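You operate a simulated robot arm through the tools that you are given. There is no shell and no other tool. Be economical: measure what you need, move in short steps, check, and stop when the job is done.

You are at the controls of a simulated two-armed robot. One attempt, no reset.

## Task
Put the green block on top of the tiny cream bobbin. Press the bend reset button three times. Fetch the tiny black bobbin and set it on the silver nut. The order is free. Set down upright: tiny black bobbin.

Only the result counts: the job must be done as asked and must still hold three seconds after the hand-in. Knocking over, shifting, dropping, spilling or breaking anything else fails it.

## Robot
Two 7-joint arms with two-finger parallel grippers on one trunk that stands fixed in place. Base frame: the origin is at the foot of the trunk, x ahead of it, y to its left, z up. Readings come in mm, rad, newtons and seconds.
The left shoulder is at [80, 131, 947], the right one opposite. With the tool pointing down near the work surface each hand reaches from about 400 to 860 mm from the base axis, measured 20 degrees to its own side. Payload 1.57 kg a hand.
Tool frame (each hand has its own): the origin (TCP) lies between the finger pads and is the grasp point; the fingertips stand 30 mm ahead of it; z points along the fingers, y is the line along which they close. Largest opening 110 mm; finger width 24, thickness 12; the body of the gripper, 48 by 112 mm, starts 78 mm behind the TCP.
Orientation is told as [roll, pitch, yaw] about the base's x, y, z axes, in that order, counted from this pose: with the fingers straight down and closing along the base's y, the tool's x points along the base's -x, its y along +y and its z along -z.

## Interface
- The arms move only by the tool nudge_tool. It takes "left_series", "right_series" or both (then of equal length, played together; a hand with none holds still); each is a list of rows, each an object of numbers (a shift or turn left out is 0, a gripper value left out holds the last): "dx", "dy", "dz": the shift along the base's x, y, z in mm; "rx", "ry", "rz": the turn, a rotation vector about the base's x, y, z in rad. In form: [{"dx": .., "dy": .., "dz": .., "rx": .., "ry": .., "rz": ..}, ...]. A call has 1 to 8 rows; each row is the pose to reach, as a shift and turn from the pose commanded when the call began. "left_hand" and "right_hand" are, for a hand that has rows, the finger opening in mm, from 0 to 110, set as the call begins (left out, the last holds). Each row takes 0.2 s and may step no farther than 50 mm and 0.15 rad from the row before; otherwise, or with a gripper value out of range, the whole call is refused. Where a pose cannot be reached the arm comes as near as it can. A force on the tool above 40 N (or 10 N above the force at the start of the call, whichever is more), or a blocked arm, ends the call early, and 0.2 s more pass. The fingers move at their own pace (about 108 mm/s each) and stop on an object; they squeeze with about 24 N. The grip force told is the motor's: it shows also when the fingers shut on nothing. Time passes only in rows, and 0.2 s behind the last, so rows that repeat a pose let the fingers close. It gives the time, the measured TCP pose, the force on the tool (base axes), the opening and the grip force at its end, in the units of the frame above (readings bear some noise), with the torque about the TCP (base axes, N m) and any sound that the robot's microphone picked up.
- Cameras (640 x 400 px; columns grow to the right, rows downward): "scene" is now at [-53.5, 22.4, 1421.3]; the picture's right is [0.24, -0.97, 0.00], its down [-0.54, -0.14, -0.83] and it looks along [0.80, 0.20, -0.56] (base axes); focal length 312 px, centre (320, 200). "left" rides on the left gripper at [70, -16, -141] in its tool frame; the picture's right is [0.23, 0.97, 0.00], its down [-0.86, 0.20, -0.48] and it looks along [-0.47, 0.11, 0.88] (tool axes); focal length 222 px, centre (320, 200). "right" rides on the right gripper at [70, 16, -141] in its tool frame; the picture's right is [-0.23, 0.97, 0.00], its down [-0.86, -0.20, -0.48] and it looks along [-0.47, -0.11, 0.88] (tool axes); focal length 222 px, centre (320, 200). There is no depth. A picture from a camera that has moved, and an enlarged one, comes with that camera's place and axes in the base frame and with its lens.
- grab_frame(camera): a new picture of that camera. The clock stands still meanwhile.
- turn_head(pan, tilt): turns the head with the scene camera to pan (to the left, within 1.902 rad either way) and tilt (down, from -0.506 to 1.204), counted from straight ahead of the robot. It gives what a move gives.
- close_up(camera, box): a new picture of the part [left, top, right, bottom] of that camera's present view, enlarged. The clock stands still meanwhile.
- finish_job(): hands the job in; it is judged then, once.

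Go step by step. Nothing tells you positions but the pictures and the camera data: compare them with the known pose of the tool, close in by small moves and look again before you grip or let go. The budget is 120 turns and 86 pictures, counting those below and the enlarged ones. Unless the task says otherwise, let go and move clear before handing in, and close with one line.

The tools are called as a command line: name --argument value ..., lists and objects as JSON in quotes. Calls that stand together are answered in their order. nudge_tool: Moves the arms, as the interface text tells. Its arguments: {"type":"object","properties":{"left_series":{"type":"array"},"left_hand":{"type":"number"},"right_series":{"type":"array"},"right_hand":{"type":"number"}},"required":[]} The other tools are called the same way: turn_head (pan, tilt) turns the head that bears the scene camera; grab_frame (camera) takes a picture; close_up (camera, box) takes an enlarged picture of a part of a camera's view; finish_job () hands the job in.

At the start:

```text
time_s: 0.0
left_tool_pos: [538.3, 435.2, 1164.8]
left_orientation: [0.002, 0.0, -0.002]
left_force: [-0.4, -0.7, -0.1]
left_wrist_torque: [0.03, 0.0, -0.06]
left_finger_gap: 109.9
left_grasp_force: 0.1
right_tool_pos: [660.7, -186.7, 1095.5]
right_orientation: [-0.001, -0.003, 0.0]
right_force: [-1.3, 0.2, -0.1]
right_wrist_torque: [0.0, -0.01, 0.01]
right_finger_gap: 109.8
right_grasp_force: 0.2
head pan, tilt: [0.246, 0.593]
```

scene: 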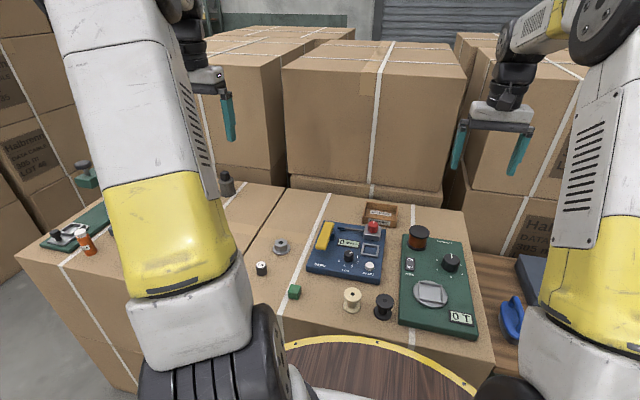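
right: 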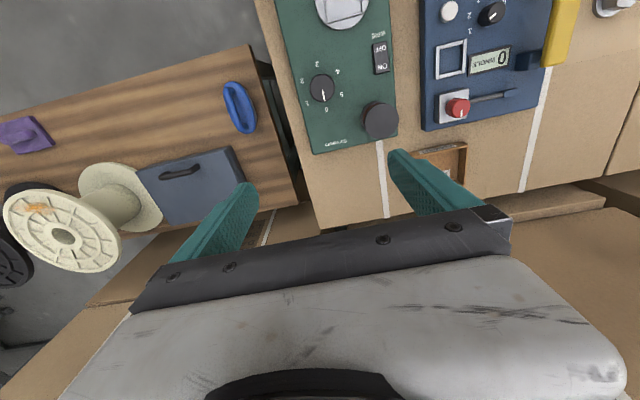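
left: 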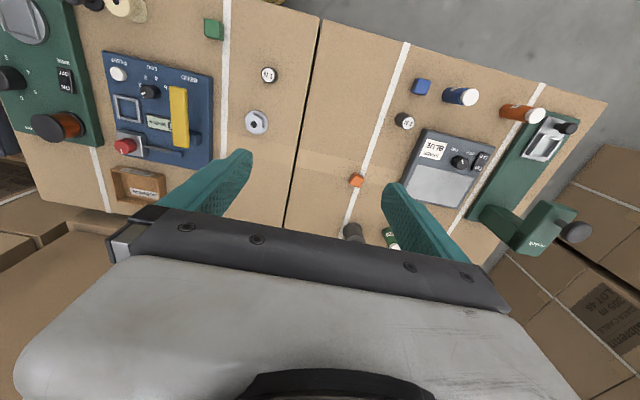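

I see a blue panel ("bend"?), a green panel, a cream bobbin, a black bobbin, a green block and a silver nut on the carton. I'll zoom in to read labels.

close_up --camera "scene" --box '[240, 190, 400, 290]'

close_up --camera "scene" --box '[330, 240, 490, 340]'

close_up --camera "left" --box '[80, 0, 300, 140]'

```text
4.00 times, centred on (320, 240) of scene
camera zoom: at [-53.5, 22.4, 1421.3], right [0.24, -0.97, 0.0], down [-0.54, -0.14, -0.83], along [0.8, 0.2, -0.56], focal length 1248 px, centre (320, 40)
```

zoom: 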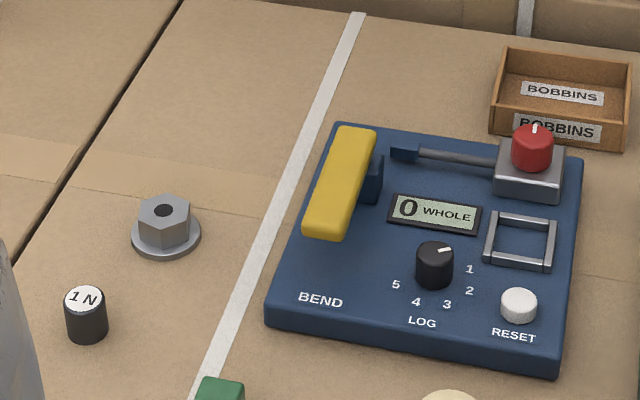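

```text
4.00 times, centred on (410, 290) of scene
camera zoom: at [-53.5, 22.4, 1421.3], right [0.24, -0.97, 0.0], down [-0.54, -0.14, -0.83], along [0.8, 0.2, -0.56], focal length 1248 px, centre (-40, -160)
```

zoom: 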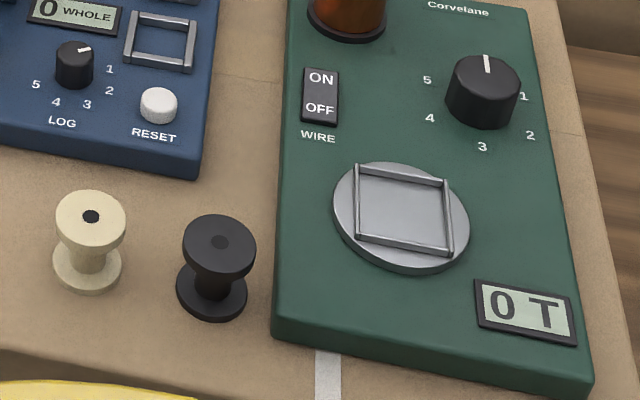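

```text
2.86 times, centred on (190, 70) of left
camera zoom: at [467.8, 420.2, 1307.1], right [-0.23, 0.97, 0.0], down [0.86, 0.2, 0.48], along [0.47, 0.11, -0.88], focal length 635 px, centre (691, 571)
```

zoom: 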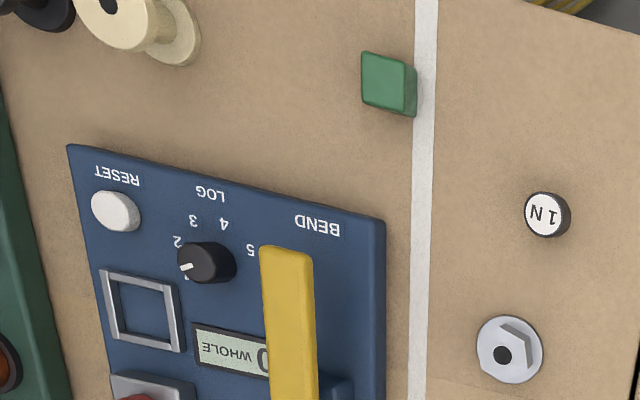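

Triangulating from the scene and left cameras, the carton top is at z≈776. The green block is at (434,210,789), the cream bobbin at (434,63), the black bobbin at (435,-12), the BEND RESET button at (550,35,806) and the nut at (587,302). I'll move the right arm aside and bring the left over the button with fingers closing.

nudge_tool --left_series '[{"dy": -48}, {"dy": -96}, {"dy": -144}, {"dy": -192}, {"dy": -240, "dz": -10}, {"dy": -285, "dz": -30}, {"dx": 5, "dy": -325, "dz": -60}, {"dx": 5, "dy": -360, "dz": -95}]' --right_series '[{"dy": -30}, {"dy": -60}, {"dy": -90}, {"dy": -120}, {"dy": -150}, {"dy": -180}, {"dy": -180}, {"dy": -180}]' --left_hand 0

```text
refused: row 7 steps farther than a row can; nothing moved
```

Row 7's step came out just over 50 mm, so I'll shorten it and send the same move again.

nudge_tool --left_series '[{"dy": -48}, {"dy": -96}, {"dy": -144}, {"dy": -192}, {"dy": -240, "dz": -10}, {"dy": -285, "dz": -30}, {"dx": 5, "dy": -325, "dz": -55}, {"dx": 5, "dy": -360, "dz": -85}]' --right_series '[{"dy": -30}, {"dy": -60}, {"dy": -90}, {"dy": -120}, {"dy": -150}, {"dy": -180}, {"dy": -180}, {"dy": -180}]' --left_hand 0

```text
time_s: 1.8
left_tool_pos: [542.5, 76.9, 1080.7]
left_orientation: [-0.001, 0.0, 0.001]
left_force: [0.0, 0.2, 0.5]
left_wrist_torque: [-0.05, 0.0, -0.01]
left_finger_gap: 0.0
left_grasp_force: 21.2
right_tool_pos: [661.9, -366.7, 1096.6]
right_orientation: [-0.002, 0.0, 0.001]
right_force: [-0.2, 0.4, -0.1]
right_wrist_torque: [-0.03, -0.01, -0.01]
right_finger_gap: 110.1
right_grasp_force: 0.1
head pan, tilt: [0.246, 0.593]
```

The left hand is clear and high; now I'll lower it to about 90 mm above the button and look.

nudge_tool --left_series '[{"dx": 2, "dy": -14, "dz": -40}, {"dx": 4, "dy": -28, "dz": -80}, {"dx": 7, "dy": -42, "dz": -120}, {"dx": 7, "dy": -42, "dz": -160}, {"dx": 7, "dy": -42, "dz": -185}]'

grab_frame --camera "left"

grab_frame --camera "scene"

```text
time_s: 3.0
left_tool_pos: [548.3, 34.1, 893.3]
left_orientation: [0.0, 0.001, 0.0]
left_force: [-0.5, -0.4, 0.4]
left_wrist_torque: [0.02, 0.01, -0.01]
left_finger_gap: 0.0
left_grasp_force: 21.2
right_tool_pos: [659.7, -367.8, 1096.4]
right_orientation: [0.001, -0.001, 0.001]
right_force: [0.9, 1.3, 1.0]
right_wrist_torque: [0.02, -0.03, -0.01]
right_finger_gap: 110.0
right_grasp_force: 0.0
head pan, tilt: [0.246, 0.593]
```

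```text
79 pictures are left
camera left: at [477.6, 18.7, 1035.8], right [-0.23, 0.97, 0.0], down [0.86, 0.2, 0.48], along [0.47, 0.11, -0.88], focal length 222 px, centre (320, 200)
```

left: 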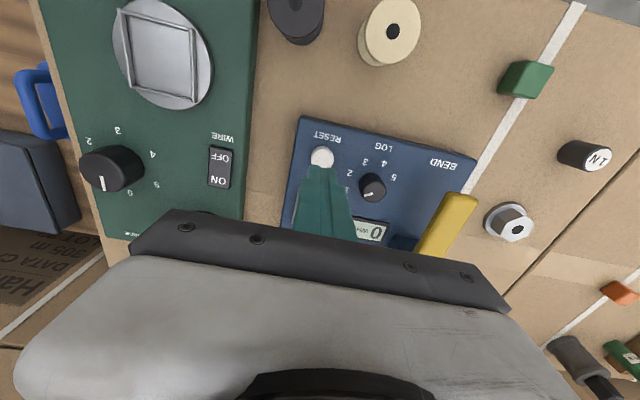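

```text
78 pictures are left
```

scene: 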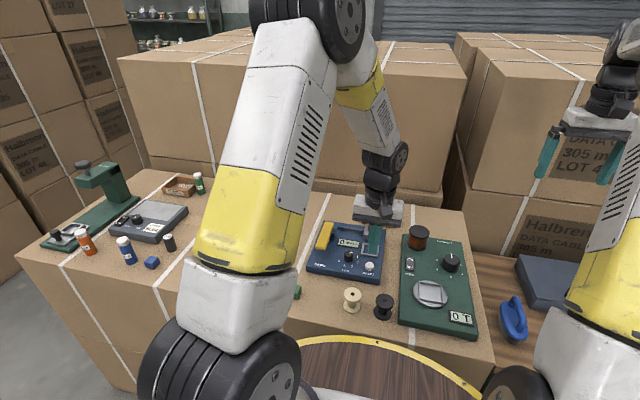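

The button sits at about (549,37) by the left camera, close to under the tips. I'll lower to just above it and check.

nudge_tool --left_series '[{"dx": 1, "dy": 2, "dz": -25}, {"dx": 1, "dy": 2, "dz": -42}]'

close_up --camera "left" --box '[240, 90, 400, 190]'

close_up --camera "scene" --box '[320, 210, 416, 270]'

```text
time_s: 3.6
left_tool_pos: [550.0, 36.3, 852.2]
left_orientation: [-0.001, 0.0, 0.0]
left_force: [0.4, 0.0, -0.1]
left_wrist_torque: [0.0, -0.03, -0.01]
left_finger_gap: 0.1
left_grasp_force: 21.1
right_tool_pos: [659.9, -365.7, 1098.2]
right_orientation: [0.002, 0.001, -0.001]
right_force: [-0.5, -0.4, 1.0]
right_wrist_torque: [-0.01, -0.01, 0.0]
right_finger_gap: 109.8
right_grasp_force: 0.0
head pan, tilt: [0.246, 0.593]
```

```text
4.00 times, centred on (320, 140) of left
camera zoom: at [480.0, 19.8, 994.3], right [-0.23, 0.97, 0.0], down [0.86, 0.2, 0.48], along [0.47, 0.11, -0.88], focal length 888 px, centre (320, 440)
```

zoom: 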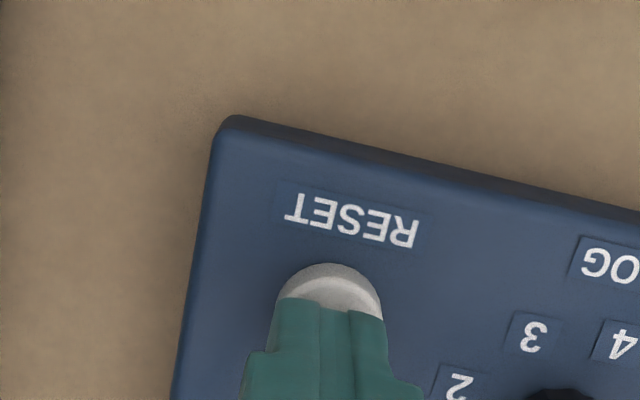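

```text
6.67 times, centred on (368, 240) of scene
camera zoom: at [-53.6, 22.3, 1421.3], right [0.24, -0.97, 0.0], down [-0.54, -0.14, -0.83], along [0.8, 0.2, -0.56], focal length 2080 px, centre (0, -67)
```

zoom: 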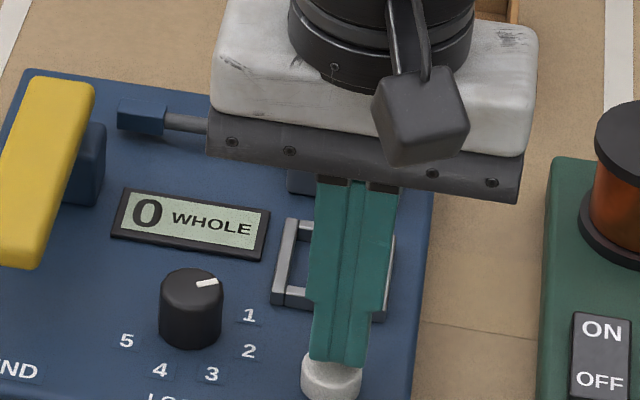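

The tips are right above the button. I'll press down slowly.

nudge_tool --left_series '[{"dz": -5}, {"dz": -8}, {"dz": -10}, {"dz": -12}, {"dz": -14}, {"dz": -16}]'

```text
time_s: 5.0
left_tool_pos: [551.0, 36.2, 837.2]
left_orientation: [0.001, -0.001, 0.002]
left_force: [-4.3, 4.4, 19.6]
left_wrist_torque: [0.12, 0.23, 0.09]
left_finger_gap: 0.0
left_grasp_force: 21.2
right_tool_pos: [659.7, -367.1, 1098.3]
right_orientation: [-0.001, -0.001, 0.0]
right_force: [0.8, -0.1, -0.6]
right_wrist_torque: [-0.01, -0.02, -0.02]
right_finger_gap: 109.9
right_grasp_force: 0.1
head pan, tilt: [0.246, 0.593]
heard: click
```

I heard one click at z≈837 with 20 N. I'll release fully, then press a second time the same way.

nudge_tool --left_series '[{"dz": 8}, {"dz": 14}, {"dz": 14}]'

nudge_tool --left_series '[{"dz": -5}, {"dz": -8}, {"dz": -10}, {"dz": -12}, {"dz": -14}, {"dz": -14}]'

nudge_tool --left_series '[{"dz": 8}, {"dz": 14}, {"dz": 14}]'

```text
time_s: 5.8
left_tool_pos: [551.2, 36.5, 852.3]
left_orientation: [-0.002, 0.001, 0.0]
left_force: [-0.8, 0.0, 0.1]
left_wrist_torque: [-0.01, 0.01, 0.01]
left_finger_gap: 0.0
left_grasp_force: 20.8
right_tool_pos: [660.9, -367.0, 1097.0]
right_orientation: [-0.001, -0.001, 0.001]
right_force: [0.2, -0.1, 0.3]
right_wrist_torque: [-0.01, -0.02, 0.0]
right_finger_gap: 110.0
right_grasp_force: 0.0
head pan, tilt: [0.246, 0.593]
```

```text
time_s: 7.2
left_tool_pos: [551.2, 35.7, 837.4]
left_orientation: [0.0, -0.003, 0.0]
left_force: [-1.2, 0.2, 17.6]
left_wrist_torque: [0.05, 0.05, 0.09]
left_finger_gap: 0.1
left_grasp_force: 21.4
right_tool_pos: [660.1, -366.4, 1097.0]
right_orientation: [-0.001, 0.001, 0.001]
right_force: [-0.3, 0.5, -0.7]
right_wrist_torque: [-0.02, -0.01, -0.04]
right_finger_gap: 110.0
right_grasp_force: 0.1
head pan, tilt: [0.246, 0.593]
heard: click
```

```text
time_s: 8.0
left_tool_pos: [552.4, 35.8, 850.8]
left_orientation: [0.0, -0.001, 0.001]
left_force: [-0.1, -0.2, 0.2]
left_wrist_torque: [-0.01, 0.02, 0.02]
left_finger_gap: 0.0
left_grasp_force: 20.5
right_tool_pos: [661.1, -366.6, 1097.3]
right_orientation: [0.001, -0.001, -0.001]
right_force: [-0.8, -1.1, 0.3]
right_wrist_torque: [-0.03, -0.02, 0.0]
right_finger_gap: 110.1
right_grasp_force: 0.1
head pan, tilt: [0.246, 0.593]
```

Two clicks so far; I'll press the third time, then lift away.

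nudge_tool --left_series '[{"dz": -5}, {"dz": -8}, {"dz": -10}, {"dz": -12}, {"dz": -14}, {"dz": -14}]'

nudge_tool --left_series '[{"dz": 10}, {"dz": 40}, {"dz": 80}, {"dz": 90}]'

grab_frame --camera "left"

```text
time_s: 9.4
left_tool_pos: [551.6, 36.0, 838.1]
left_orientation: [0.0, -0.003, 0.0]
left_force: [2.4, 4.3, 18.6]
left_wrist_torque: [0.13, 0.01, -0.02]
left_finger_gap: 0.0
left_grasp_force: 20.6
right_tool_pos: [661.3, -367.0, 1097.7]
right_orientation: [0.0, 0.001, 0.0]
right_force: [-1.1, 0.3, 0.3]
right_wrist_torque: [0.01, 0.01, -0.01]
right_finger_gap: 109.8
right_grasp_force: 0.0
head pan, tilt: [0.246, 0.593]
heard: click
```

```text
time_s: 10.4
left_tool_pos: [550.2, 36.5, 926.6]
left_orientation: [0.001, 0.001, -0.001]
left_force: [0.0, -0.5, -0.4]
left_wrist_torque: [-0.02, 0.0, -0.02]
left_finger_gap: 0.0
left_grasp_force: 21.2
right_tool_pos: [660.8, -366.6, 1096.8]
right_orientation: [0.001, 0.0, 0.0]
right_force: [0.2, -0.4, 0.1]
right_wrist_torque: [0.0, 0.0, -0.01]
right_finger_gap: 109.9
right_grasp_force: 0.1
head pan, tilt: [0.246, 0.593]
```

```text
75 pictures are left
camera left: at [479.7, 20.0, 1069.5], right [-0.23, 0.97, 0.0], down [0.86, 0.2, 0.48], along [0.46, 0.11, -0.88], focal length 222 px, centre (320, 200)
```

left: 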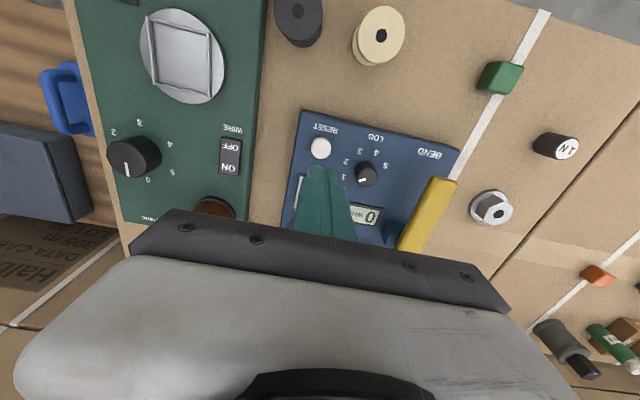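

All three presses clicked. Now I move the left hand over the green block and open the fingers to see its orientation.

nudge_tool --left_series '[{"dx": -23, "dy": 35}, {"dx": -46, "dy": 70}, {"dx": -70, "dy": 105}, {"dx": -93, "dy": 140}, {"dx": -116, "dy": 174}, {"dx": -116, "dy": 174}]' --left_hand 70

grab_frame --camera "left"

grab_frame --camera "scene"

```text
time_s: 11.8
left_tool_pos: [433.2, 210.0, 926.6]
left_orientation: [0.0, 0.0, 0.001]
left_force: [0.7, 0.3, 1.1]
left_wrist_torque: [0.01, -0.02, -0.02]
left_finger_gap: 69.9
left_grasp_force: 0.1
right_tool_pos: [660.7, -366.5, 1096.4]
right_orientation: [0.001, 0.0, 0.001]
right_force: [-0.4, 0.3, 0.4]
right_wrist_torque: [0.01, 0.0, -0.01]
right_finger_gap: 110.1
right_grasp_force: 0.1
head pan, tilt: [0.246, 0.593]
```

```text
74 pictures are left
camera left: at [362.5, 194.7, 1068.2], right [-0.23, 0.97, 0.0], down [0.86, 0.2, 0.48], along [0.47, 0.11, -0.88], focal length 222 px, centre (320, 200)
```

left: 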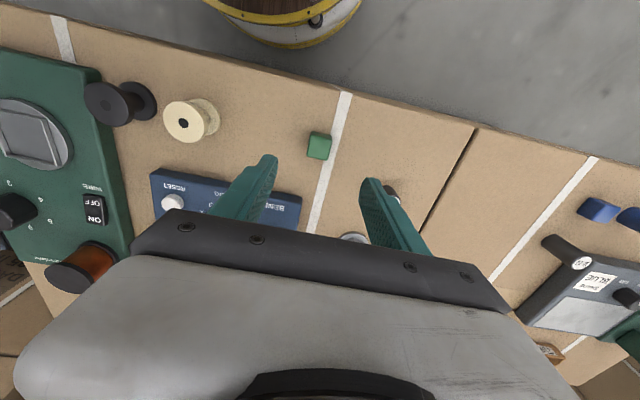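

```text
73 pictures are left
```

scene: 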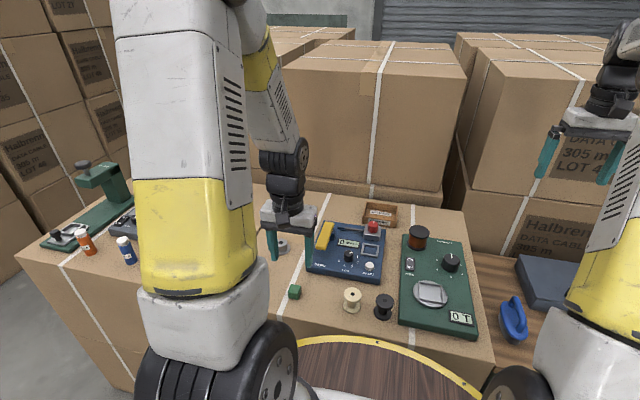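

The block is right under the hand at (435,210). I'll zoom to measure its yaw.

close_up --camera "left" --box '[288, 126, 352, 166]'

close_up --camera "scene" --box '[270, 277, 318, 307]'

```text
10.00 times, centred on (320, 146) of left
camera zoom: at [362.5, 194.7, 1068.2], right [-0.23, 0.97, 0.0], down [0.86, 0.2, 0.48], along [0.47, 0.11, -0.88], focal length 2221 px, centre (320, 740)
```

zoom: 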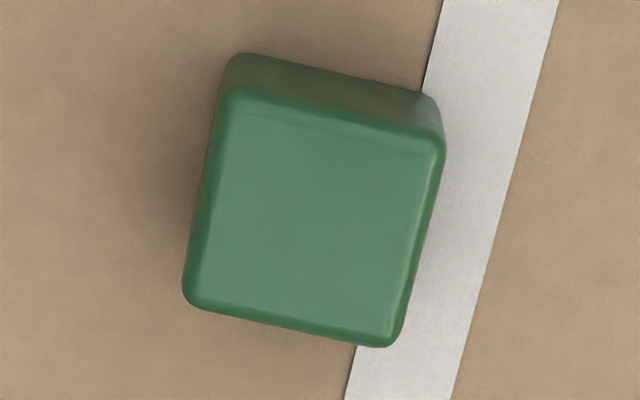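

```text
13.33 times, centred on (294, 292) of scene
camera zoom: at [-53.5, 22.3, 1421.3], right [0.24, -0.97, 0.0], down [-0.54, -0.14, -0.83], along [0.8, 0.2, -0.56], focal length 4161 px, centre (667, -1027)
```

zoom: 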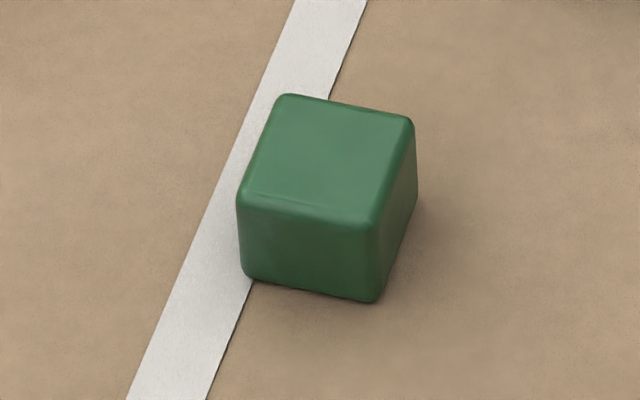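

The block is square to the base axes (yaw≈0, about 26 mm). I'll descend so the tips reach z≈782, then close.

nudge_tool --left_series '[{"dx": 1, "dy": 0.5, "dz": -40}, {"dx": 1, "dy": 0.5, "dz": -75}, {"dx": 1, "dy": 0.5, "dz": -100}, {"dx": 1, "dy": 0.5, "dz": -114}, {"dx": 1, "dy": 0.5, "dz": -114}]'

close_up --camera "left" --box '[220, 80, 420, 205]'

close_up --camera "scene" --box '[246, 242, 342, 302]'

```text
time_s: 13.0
left_tool_pos: [435.8, 212.2, 813.6]
left_orientation: [-0.002, 0.0, 0.001]
left_force: [-0.5, 0.0, 0.1]
left_wrist_torque: [0.0, 0.01, 0.03]
left_finger_gap: 69.9
left_grasp_force: 0.0
right_tool_pos: [660.3, -365.3, 1099.1]
right_orientation: [-0.001, 0.001, 0.0]
right_force: [0.5, 0.5, -0.1]
right_wrist_torque: [0.0, -0.03, 0.01]
right_finger_gap: 109.9
right_grasp_force: 0.1
head pan, tilt: [0.246, 0.593]
```

```text
3.20 times, centred on (320, 142) of left
camera zoom: at [364.3, 195.4, 954.9], right [-0.23, 0.97, 0.0], down [0.85, 0.2, 0.48], along [0.47, 0.11, -0.88], focal length 711 px, centre (320, 384)
```

zoom: 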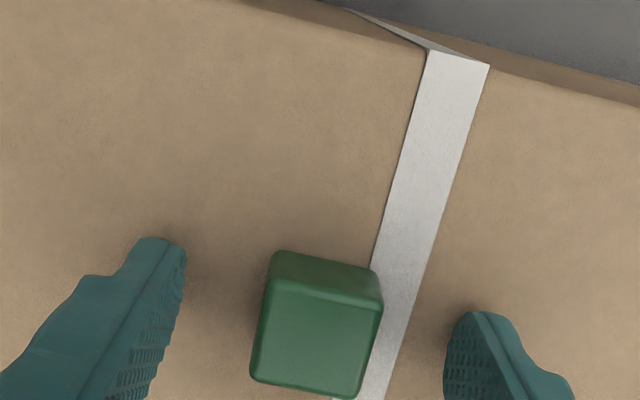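

```text
6.67 times, centred on (294, 272) of scene
camera zoom: at [-53.5, 22.3, 1421.3], right [0.24, -0.97, 0.0], down [-0.54, -0.14, -0.83], along [0.8, 0.2, -0.56], focal length 2080 px, centre (493, -280)
```

zoom: 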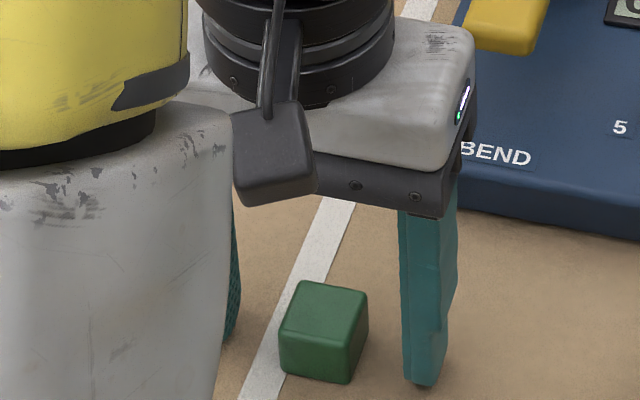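

The block lies between the pads with clear space around it. I'll close.

nudge_tool --left_series '[{"dz": 0}, {"dz": 0}, {"dz": 0}]' --left_hand 15

nudge_tool --left_series '[{"dz": 10}, {"dz": 40}, {"dz": 80}]'

close_up --camera "left" --box '[220, 80, 420, 205]'

```text
time_s: 13.8
left_tool_pos: [435.2, 211.1, 813.6]
left_orientation: [0.0, 0.002, 0.0]
left_force: [-0.4, -0.3, 0.4]
left_wrist_torque: [0.0, 0.02, 0.04]
left_finger_gap: 26.8
left_grasp_force: 24.4
right_tool_pos: [660.8, -367.5, 1098.3]
right_orientation: [0.0, 0.001, 0.0]
right_force: [-0.7, -0.1, -0.2]
right_wrist_torque: [-0.01, 0.01, 0.02]
right_finger_gap: 110.1
right_grasp_force: 0.1
head pan, tilt: [0.246, 0.593]
```

```text
time_s: 14.6
left_tool_pos: [435.8, 210.9, 894.9]
left_orientation: [0.0, 0.003, 0.0]
left_force: [0.5, 0.0, -0.6]
left_wrist_torque: [-0.01, 0.05, 0.02]
left_finger_gap: 26.6
left_grasp_force: 24.4
right_tool_pos: [660.4, -366.7, 1097.3]
right_orientation: [-0.001, 0.0, 0.0]
right_force: [0.3, 0.2, -0.4]
right_wrist_torque: [-0.01, 0.0, 0.0]
right_finger_gap: 109.8
right_grasp_force: 0.2
head pan, tilt: [0.246, 0.593]
```

```text
3.20 times, centred on (320, 142) of left
camera zoom: at [365.5, 194.9, 1036.6], right [-0.23, 0.97, 0.0], down [0.86, 0.2, 0.48], along [0.47, 0.11, -0.88], focal length 711 px, centre (320, 384)
```

zoom: 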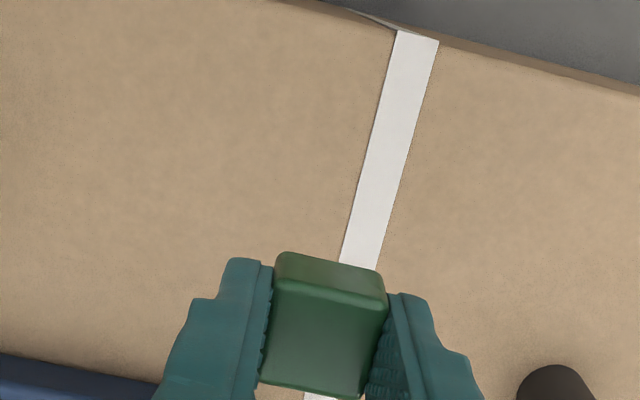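

The block is held (gap 26.7 mm). I place the cream bobbin's top at about (434.5,65,822); I'll carry the block over it, then check.

nudge_tool --left_series '[{"dy": -40}, {"dx": -0.5, "dy": -80}, {"dx": -1, "dy": -120}, {"dx": -1, "dy": -146}, {"dx": -1, "dy": -146, "dz": -12}]'

close_up --camera "scene" --box '[306, 255, 402, 315]'

close_up --camera "left" --box '[220, 80, 420, 205]'

```text
time_s: 15.8
left_tool_pos: [434.7, 65.5, 882.9]
left_orientation: [0.001, -0.001, 0.001]
left_force: [-0.1, -0.4, -0.5]
left_wrist_torque: [-0.01, 0.0, 0.01]
left_finger_gap: 26.8
left_grasp_force: 23.7
right_tool_pos: [661.0, -367.9, 1096.9]
right_orientation: [0.0, 0.0, -0.001]
right_force: [0.2, -0.4, 0.3]
right_wrist_torque: [-0.03, -0.02, 0.03]
right_finger_gap: 109.8
right_grasp_force: 0.1
head pan, tilt: [0.246, 0.593]
```

```text
6.67 times, centred on (354, 285) of scene
camera zoom: at [-53.6, 22.4, 1421.3], right [0.24, -0.97, 0.0], down [-0.54, -0.14, -0.83], along [0.8, 0.2, -0.56], focal length 2080 px, centre (93, -367)
```

zoom: 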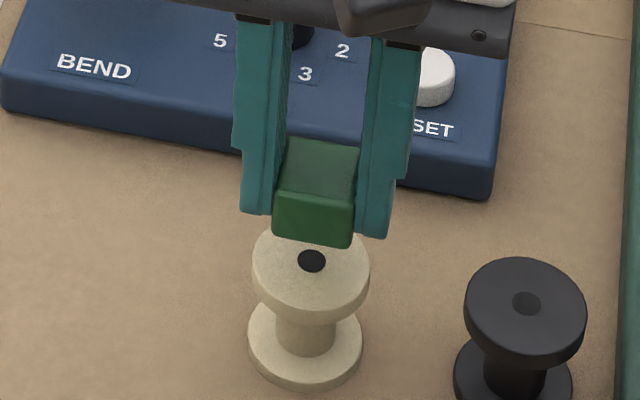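

```text
3.20 times, centred on (320, 142) of left
camera zoom: at [364.0, 49.2, 1025.0], right [-0.23, 0.97, 0.0], down [0.86, 0.2, 0.48], along [0.47, 0.11, -0.88], focal length 711 px, centre (320, 384)
```

zoom: 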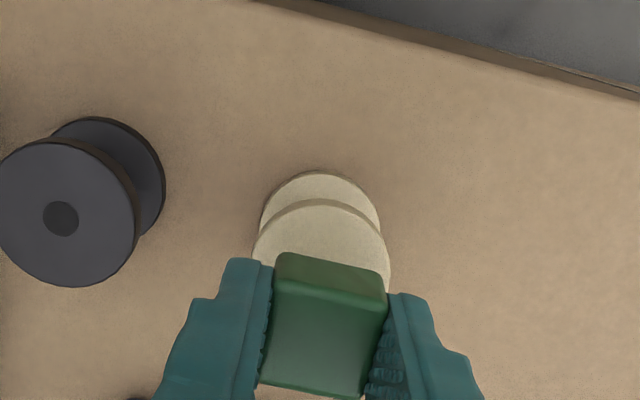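

The block and the bobbin hole line up within about 2 mm. I'll lower until light contact.

nudge_tool --left_series '[{"dx": 1, "dz": -10}, {"dx": 1, "dz": -16}, {"dx": 1, "dz": -19}, {"dx": 1, "dz": -21}]'

close_up --camera "scene" --box '[306, 255, 402, 315]'

```text
time_s: 16.8
left_tool_pos: [435.6, 63.7, 861.3]
left_orientation: [0.0, 0.001, -0.001]
left_force: [0.5, 0.0, -0.9]
left_wrist_torque: [0.01, 0.0, 0.0]
left_finger_gap: 26.7
left_grasp_force: 23.3
right_tool_pos: [660.9, -366.3, 1098.3]
right_orientation: [-0.001, -0.001, 0.0]
right_force: [0.3, 0.1, 0.2]
right_wrist_torque: [0.0, 0.02, 0.03]
right_finger_gap: 110.0
right_grasp_force: 0.0
head pan, tilt: [0.246, 0.593]
```

```text
6.67 times, centred on (354, 285) of scene
camera zoom: at [-53.5, 22.3, 1421.3], right [0.24, -0.97, 0.0], down [-0.54, -0.14, -0.83], along [0.8, 0.2, -0.56], focal length 2080 px, centre (93, -367)
```

zoom: 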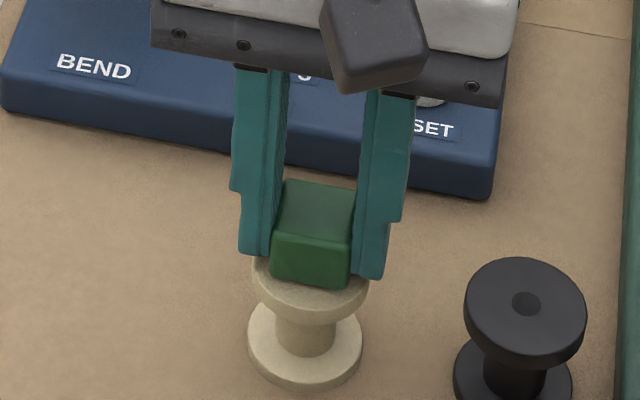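

No contact yet, though it is nearly down. I'll creep lower in 1 mm steps.

nudge_tool --left_series '[{"dz": -1}, {"dz": -2}, {"dz": -2}]'

```text
time_s: 17.6
left_tool_pos: [436.1, 64.6, 859.1]
left_orientation: [-0.001, -0.002, 0.0]
left_force: [-1.0, 0.0, 7.9]
left_wrist_torque: [0.0, -0.03, 0.0]
left_finger_gap: 26.6
left_grasp_force: 24.1
right_tool_pos: [660.8, -366.8, 1097.4]
right_orientation: [-0.001, -0.001, 0.0]
right_force: [0.5, -0.3, -0.4]
right_wrist_torque: [0.0, -0.01, 0.01]
right_finger_gap: 110.0
right_grasp_force: 0.0
head pan, tilt: [0.246, 0.593]
```

There is contact (about 8 N). I'll open modestly, then lift straight up.

nudge_tool --left_series '[{"dz": 0.5}, {"dz": 0.5}, {"dz": 0.5}]' --left_hand 50

nudge_tool --left_series '[{"dz": 20}, {"dz": 60}, {"dz": 90}, {"dz": 90}]'

close_up --camera "scene" --box '[306, 255, 402, 315]'

grab_frame --camera "left"

```text
time_s: 18.4
left_tool_pos: [435.1, 65.1, 858.1]
left_orientation: [0.0, -0.003, 0.0]
left_force: [-0.2, 0.1, 0.5]
left_wrist_torque: [0.02, 0.0, -0.04]
left_finger_gap: 50.2
left_grasp_force: 0.2
right_tool_pos: [660.3, -367.3, 1097.7]
right_orientation: [-0.002, -0.001, 0.001]
right_force: [0.5, -0.2, 0.2]
right_wrist_torque: [0.02, 0.01, 0.02]
right_finger_gap: 109.8
right_grasp_force: 0.1
head pan, tilt: [0.246, 0.593]
```

```text
time_s: 19.4
left_tool_pos: [435.6, 64.0, 947.6]
left_orientation: [0.001, 0.0, 0.0]
left_force: [-0.2, 0.9, 0.5]
left_wrist_torque: [0.0, 0.0, -0.01]
left_finger_gap: 49.9
left_grasp_force: 0.0
right_tool_pos: [661.2, -366.7, 1097.5]
right_orientation: [-0.001, 0.0, -0.001]
right_force: [0.6, 0.1, -0.4]
right_wrist_torque: [0.05, 0.0, 0.03]
right_finger_gap: 110.1
right_grasp_force: 0.1
head pan, tilt: [0.246, 0.593]
```

```text
6.67 times, centred on (354, 285) of scene
camera zoom: at [-53.5, 22.3, 1421.3], right [0.24, -0.97, 0.0], down [-0.54, -0.14, -0.83], along [0.8, 0.2, -0.56], focal length 2080 px, centre (93, -367)
```

zoom: 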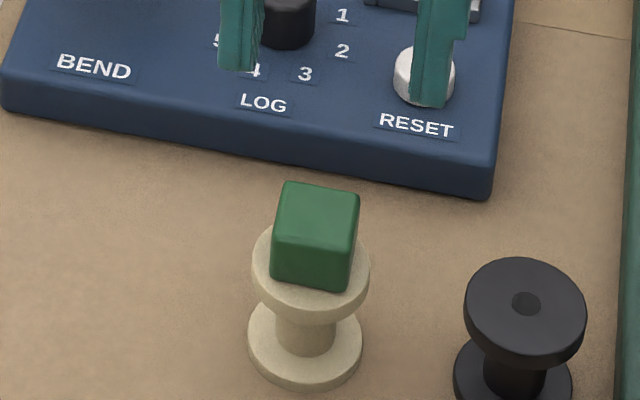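

```text
63 pictures are left
camera left: at [365.7, 47.6, 1090.1], right [-0.23, 0.97, 0.0], down [0.86, 0.2, 0.48], along [0.47, 0.11, -0.88], focal length 222 px, centre (320, 200)
```

left: 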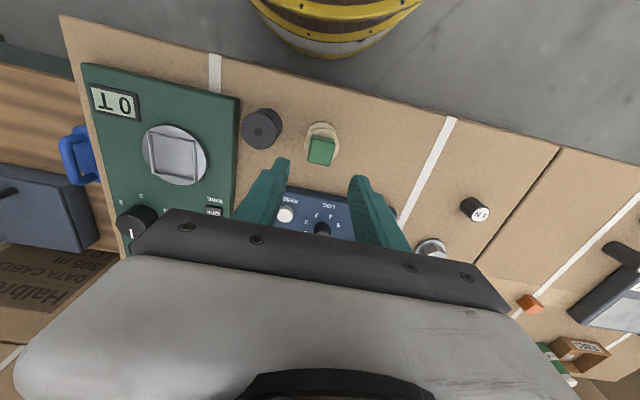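

The block sits well centred on the cream bobbin. The black bobbin is close to the green panel in y, so I'll grip it along x: turn the wrist 90° up high and move over it.

nudge_tool --left_series '[{"rz": -0.14, "dy": -10}, {"rz": -0.28, "dy": -20}, {"rz": -0.42, "dy": -30}, {"rz": -0.56, "dy": -40}, {"rz": -0.7, "dy": -50}, {"rz": -0.84, "dy": -60}, {"rz": -0.98, "dy": -70}, {"rz": -1.12, "dy": -76}]' --left_hand 80

nudge_tool --left_series '[{"rz": -0.14}, {"rz": -0.28}, {"rz": -0.42}, {"rz": -0.451}, {"rz": -0.451}]'

grab_frame --camera "left"

grab_frame --camera "scene"

```text
time_s: 21.2
left_tool_pos: [437.3, -9.8, 948.3]
left_orientation: [0.001, 0.001, -1.122]
left_force: [-0.5, -0.1, 0.0]
left_wrist_torque: [-0.01, 0.01, 0.01]
left_finger_gap: 80.3
left_grasp_force: 0.1
right_tool_pos: [660.0, -367.5, 1097.9]
right_orientation: [0.001, 0.0, 0.0]
right_force: [0.4, 0.7, -0.4]
right_wrist_torque: [-0.01, 0.0, 0.0]
right_finger_gap: 110.0
right_grasp_force: 0.0
head pan, tilt: [0.246, 0.593]
```

```text
time_s: 22.4
left_tool_pos: [436.0, -11.8, 948.3]
left_orientation: [0.0, 0.0, -1.572]
left_force: [0.0, -0.5, -0.3]
left_wrist_torque: [-0.02, 0.04, 0.0]
left_finger_gap: 79.7
left_grasp_force: 0.1
right_tool_pos: [659.7, -366.4, 1097.7]
right_orientation: [-0.001, 0.001, 0.002]
right_force: [0.0, 0.4, -0.6]
right_wrist_torque: [0.01, 0.01, 0.0]
right_finger_gap: 110.2
right_grasp_force: 0.1
head pan, tilt: [0.246, 0.593]
```

```text
62 pictures are left
camera left: at [419.0, 58.8, 1090.3], right [0.97, 0.23, 0.0], down [0.2, -0.86, 0.48], along [0.11, -0.47, -0.88], focal length 222 px, centre (320, 200)
```

left: 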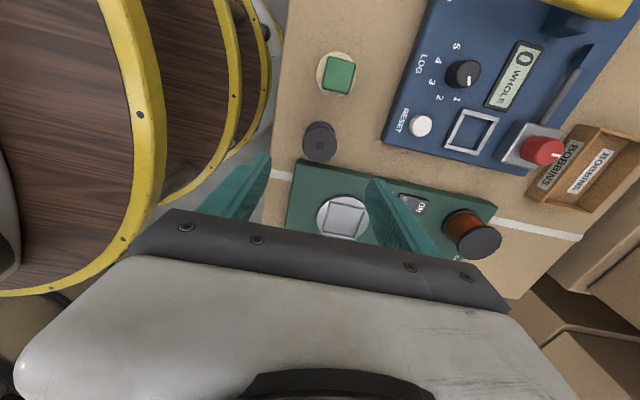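

```text
61 pictures are left
```

scene: 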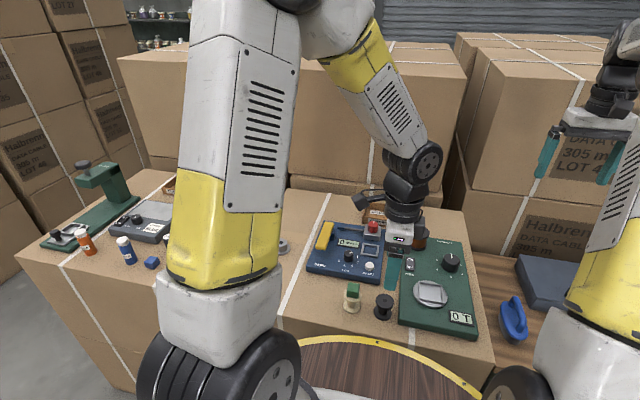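

The wrist turned fully. I'll zoom to refine the black bobbin's centre.

close_up --camera "left" --box '[272, 108, 368, 168]'

```text
6.67 times, centred on (320, 138) of left
camera zoom: at [419.0, 58.8, 1090.3], right [0.97, 0.23, 0.0], down [0.2, -0.86, 0.48], along [0.11, -0.47, -0.88], focal length 1481 px, centre (320, 613)
```

zoom: 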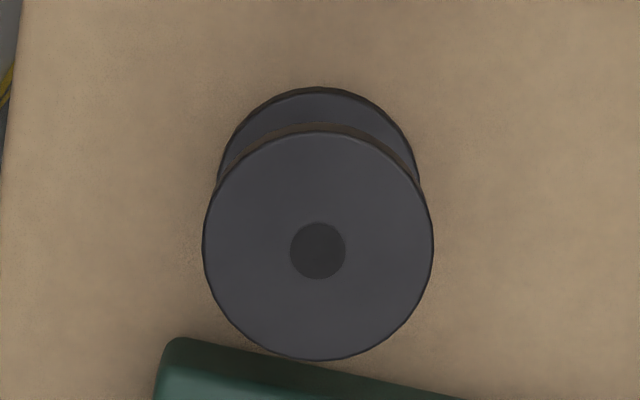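

The black bobbin's centre comes out at (435,-11) with top z≈822, so the hand is already aligned. I'll descend with a 62 mm opening.

nudge_tool --left_series '[{"dx": -1, "dy": 0.7, "dz": -40}, {"dx": -1, "dy": 0.7, "dz": -75}, {"dx": -1, "dy": 0.7, "dz": -90}, {"dx": -1, "dy": 0.7, "dz": -90}]' --left_hand 62

grab_frame --camera "left"

close_up --camera "scene" --box '[326, 255, 438, 325]'

```text
time_s: 23.4
left_tool_pos: [433.3, -8.9, 858.0]
left_orientation: [0.0, 0.0, -1.572]
left_force: [0.9, -0.7, 0.3]
left_wrist_torque: [0.01, 0.01, -0.01]
left_finger_gap: 61.9
left_grasp_force: 0.0
right_tool_pos: [660.3, -365.9, 1096.8]
right_orientation: [0.001, -0.001, -0.001]
right_force: [0.4, 0.1, 0.9]
right_wrist_torque: [0.02, 0.01, -0.03]
right_finger_gap: 109.9
right_grasp_force: 0.0
head pan, tilt: [0.246, 0.593]
```

```text
59 pictures are left
camera left: at [417.4, 60.2, 999.8], right [0.97, 0.23, 0.0], down [0.2, -0.86, 0.48], along [0.11, -0.47, -0.88], focal length 222 px, centre (320, 200)
```

left: 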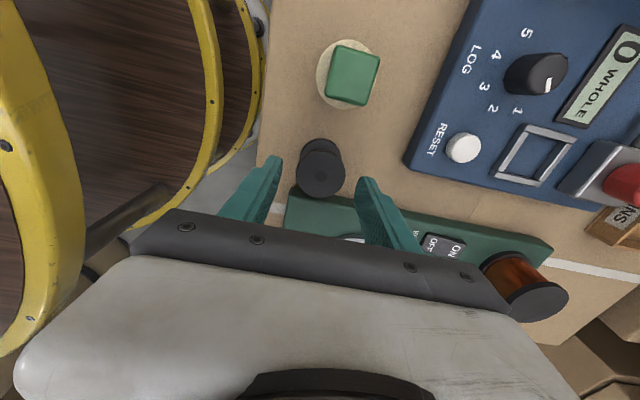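

```text
5.71 times, centred on (382, 290) of scene
camera zoom: at [-53.5, 22.3, 1421.3], right [0.24, -0.97, 0.0], down [-0.54, -0.14, -0.83], along [0.8, 0.2, -0.56], focal length 1783 px, centre (-34, -314)
```

zoom: 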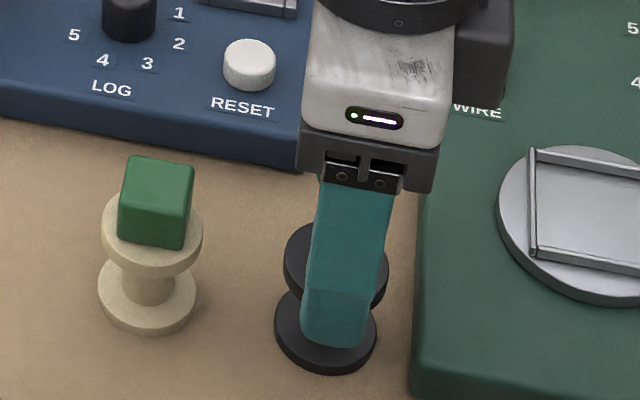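

Fingers straddle the bobbin with room on both sides. I'll go down to z≈811 and check the force.

nudge_tool --left_series '[{"dy": -1, "dz": -20}, {"dy": -1, "dz": -36}, {"dy": -1, "dz": -47}, {"dy": -1, "dz": -47}]'

grab_frame --camera "left"

```text
time_s: 24.4
left_tool_pos: [434.2, -11.0, 810.7]
left_orientation: [0.001, 0.0, -1.572]
left_force: [-0.3, 0.0, 0.0]
left_wrist_torque: [-0.01, 0.01, -0.01]
left_finger_gap: 62.0
left_grasp_force: 0.0
right_tool_pos: [660.1, -367.7, 1097.3]
right_orientation: [0.001, -0.002, 0.0]
right_force: [-0.4, -0.6, 0.7]
right_wrist_torque: [-0.01, 0.0, 0.02]
right_finger_gap: 110.1
right_grasp_force: 0.1
head pan, tilt: [0.246, 0.593]
```

```text
57 pictures are left
camera left: at [418.0, 59.2, 953.2], right [0.97, 0.23, 0.0], down [0.2, -0.86, 0.48], along [0.11, -0.47, -0.88], focal length 222 px, centre (320, 200)
```

left: 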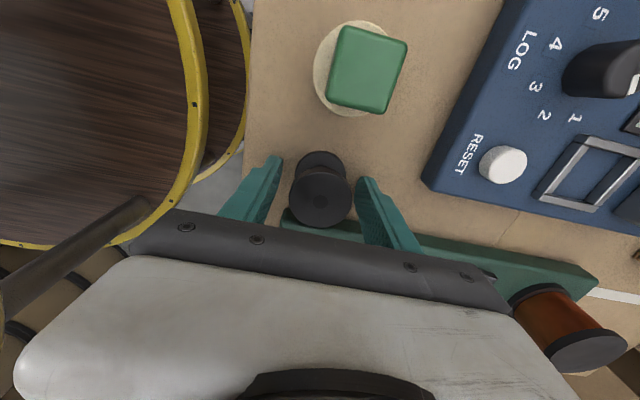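

The bobbin is centred between the pads; I'll close and lift slowly.

nudge_tool --left_series '[{"dz": 0}, {"dz": 0}, {"dz": 0}]' --left_hand 30

nudge_tool --left_series '[{"dz": 10}, {"dz": 40}, {"dz": 80}, {"dz": 110}, {"dz": 110}]'

grab_frame --camera "left"

grab_frame --camera "scene"

```text
time_s: 25.2
left_tool_pos: [434.8, -10.6, 812.5]
left_orientation: [0.001, 0.0, -1.57]
left_force: [0.3, 0.5, -0.6]
left_wrist_torque: [-0.01, 0.0, -0.01]
left_finger_gap: 40.6
left_grasp_force: 24.2
right_tool_pos: [659.8, -367.8, 1097.4]
right_orientation: [0.001, 0.0, -0.001]
right_force: [-1.0, 0.5, 0.3]
right_wrist_torque: [-0.01, -0.02, -0.01]
right_finger_gap: 110.1
right_grasp_force: 0.0
head pan, tilt: [0.246, 0.593]
```

```text
time_s: 26.4
left_tool_pos: [434.5, -11.5, 923.0]
left_orientation: [0.0, 0.0, -1.571]
left_force: [-0.6, -1.0, 0.5]
left_wrist_torque: [0.03, 0.05, -0.01]
left_finger_gap: 40.9
left_grasp_force: 23.8
right_tool_pos: [661.0, -366.3, 1098.3]
right_orientation: [0.002, -0.002, -0.001]
right_force: [-0.5, 0.2, -0.3]
right_wrist_torque: [0.03, 0.03, -0.03]
right_finger_gap: 110.0
right_grasp_force: 0.0
head pan, tilt: [0.246, 0.593]
```

```text
56 pictures are left
camera left: at [418.4, 59.4, 1064.6], right [0.97, 0.23, 0.0], down [0.2, -0.86, 0.48], along [0.11, -0.47, -0.88], focal length 222 px, centre (320, 200)
```

left: 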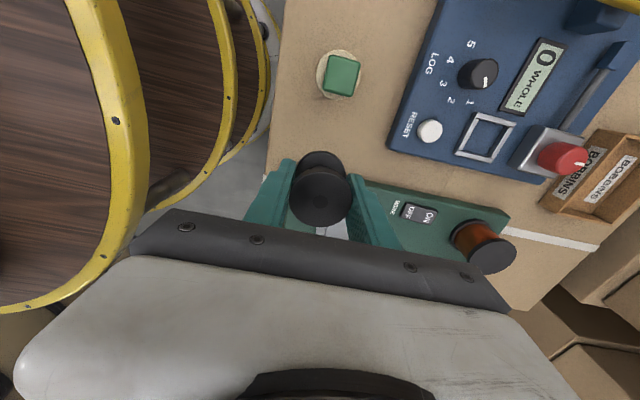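

```text
55 pictures are left
```

scene: 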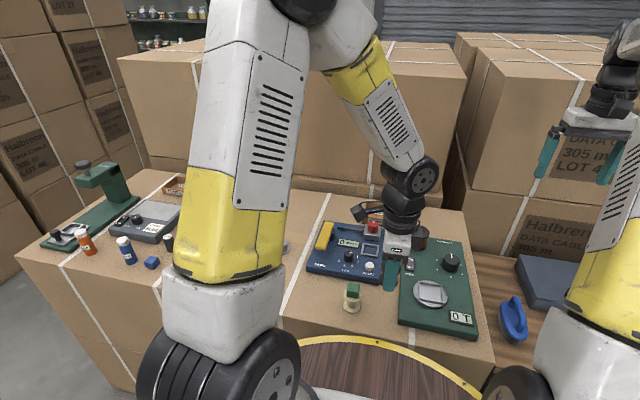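

The bobbin is held upright, its bottom about 35 mm below the TCP. I'll carry it high to just short of the nut, where the left camera can see the nut.

nudge_tool --left_series '[{"dz": 30}, {"dx": 22, "dy": 38, "dz": 40}, {"dx": 44, "dy": 76, "dz": 40}, {"dx": 66, "dy": 114, "dz": 40}, {"dx": 88, "dy": 152, "dz": 40}, {"dx": 110, "dy": 190, "dz": 40}, {"dx": 132, "dy": 228, "dz": 40}, {"dx": 152, "dy": 261, "dz": 40}]'

grab_frame --camera "left"

grab_frame --camera "scene"

```text
time_s: 28.2
left_tool_pos: [589.7, 248.5, 962.1]
left_orientation: [0.0, -0.001, -1.57]
left_force: [-0.2, 0.0, -0.7]
left_wrist_torque: [0.03, 0.01, 0.0]
left_finger_gap: 40.6
left_grasp_force: 23.9
right_tool_pos: [660.6, -366.9, 1097.9]
right_orientation: [0.0, 0.001, -0.002]
right_force: [0.4, 0.0, 0.1]
right_wrist_torque: [0.01, -0.01, -0.01]
right_finger_gap: 110.0
right_grasp_force: 0.0
head pan, tilt: [0.246, 0.593]
```

```text
54 pictures are left
camera left: at [573.0, 317.7, 1103.8], right [0.97, 0.23, 0.0], down [0.2, -0.86, 0.48], along [0.11, -0.47, -0.88], focal length 222 px, centre (320, 200)
```

left: 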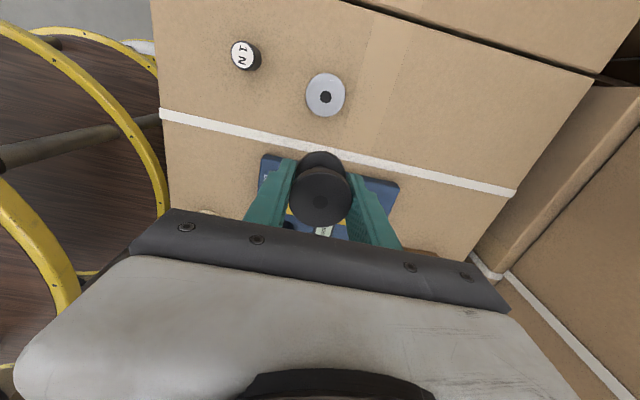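

```text
53 pictures are left
```

scene: 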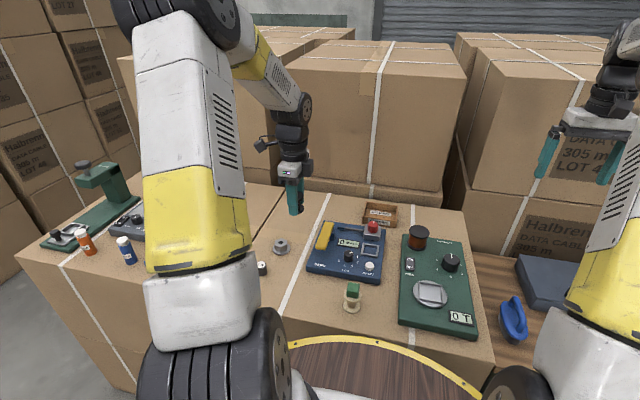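

Both views show the nut clearly; I'll zoom in to get its top centre and height.

close_up --camera "left" --box '[294, 75, 358, 115]'

close_up --camera "scene" --box '[248, 230, 312, 270]'

```text
10.00 times, centred on (326, 95) of left
camera zoom: at [573.0, 317.7, 1103.8], right [0.97, 0.23, 0.0], down [0.2, -0.86, 0.48], along [0.11, -0.47, -0.88], focal length 2221 px, centre (260, 1250)
```

zoom: 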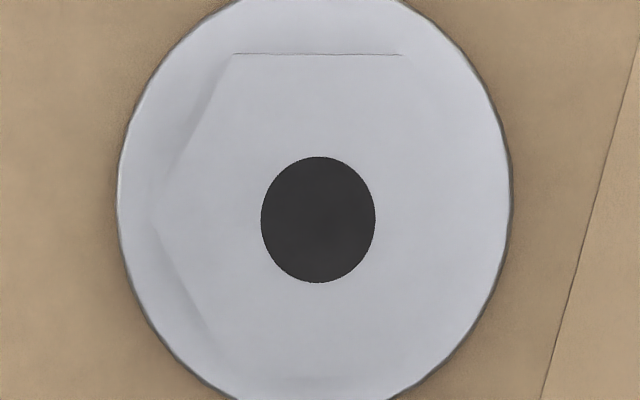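

```text
10.00 times, centred on (280, 250) of scene
camera zoom: at [-53.6, 22.1, 1421.3], right [0.24, -0.97, 0.0], down [-0.54, -0.14, -0.83], along [0.8, 0.2, -0.56], focal length 3120 px, centre (720, -300)
```

zoom: 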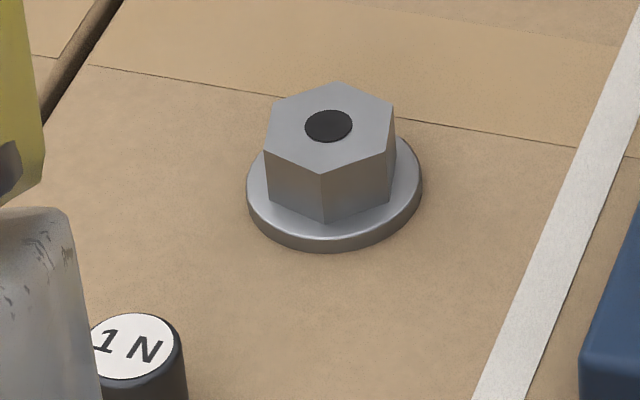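

The nut's top comes out around (586,300.3), z≈800. I'll shift over it and lower to about 15 mm above it.

nudge_tool --left_series '[{"dx": -1.5, "dy": 26}, {"dx": -3, "dy": 51.5}, {"dx": -3, "dy": 51.5, "dz": -40}, {"dx": -3, "dy": 51.5, "dz": -75}, {"dx": -3, "dy": 51.5, "dz": -100}, {"dx": -3, "dy": 51.5, "dz": -110}, {"dx": -3, "dy": 51.5, "dz": -110}]'

close_up --camera "left" --box '[240, 115, 400, 215]'

close_up --camera "scene" --box '[240, 215, 320, 265]'

```text
time_s: 29.8
left_tool_pos: [585.2, 301.8, 850.9]
left_orientation: [0.001, 0.0, -1.571]
left_force: [0.1, -0.2, -0.1]
left_wrist_torque: [-0.01, 0.07, -0.01]
left_finger_gap: 40.8
left_grasp_force: 24.3
right_tool_pos: [659.6, -366.2, 1097.6]
right_orientation: [0.001, 0.0, -0.001]
right_force: [-0.7, 0.3, -0.4]
right_wrist_torque: [-0.01, 0.0, -0.02]
right_finger_gap: 109.8
right_grasp_force: 0.2
head pan, tilt: [0.246, 0.593]
```

```text
4.00 times, centred on (320, 165) of left
camera zoom: at [567.5, 371.4, 993.4], right [0.97, 0.23, 0.0], down [0.2, -0.86, 0.48], along [0.11, -0.47, -0.88], focal length 888 px, centre (320, 340)
```

zoom: 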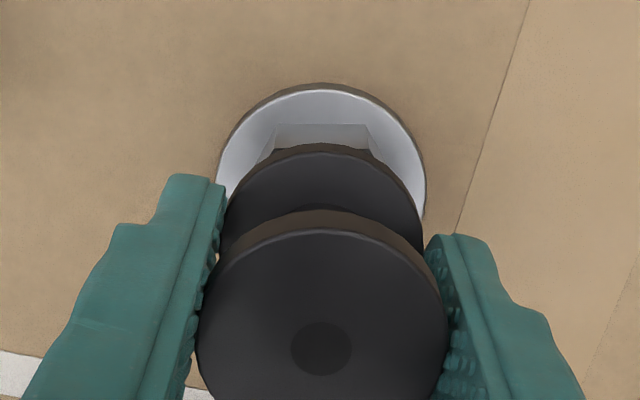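

```text
8.00 times, centred on (280, 240) of scene
camera zoom: at [-53.4, 22.4, 1421.3], right [0.24, -0.97, 0.0], down [-0.54, -0.14, -0.83], along [0.8, 0.2, -0.56], focal length 2496 px, centre (640, -120)
```

zoom: 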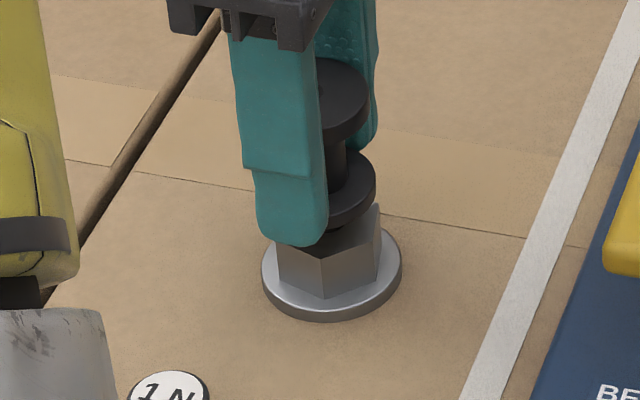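

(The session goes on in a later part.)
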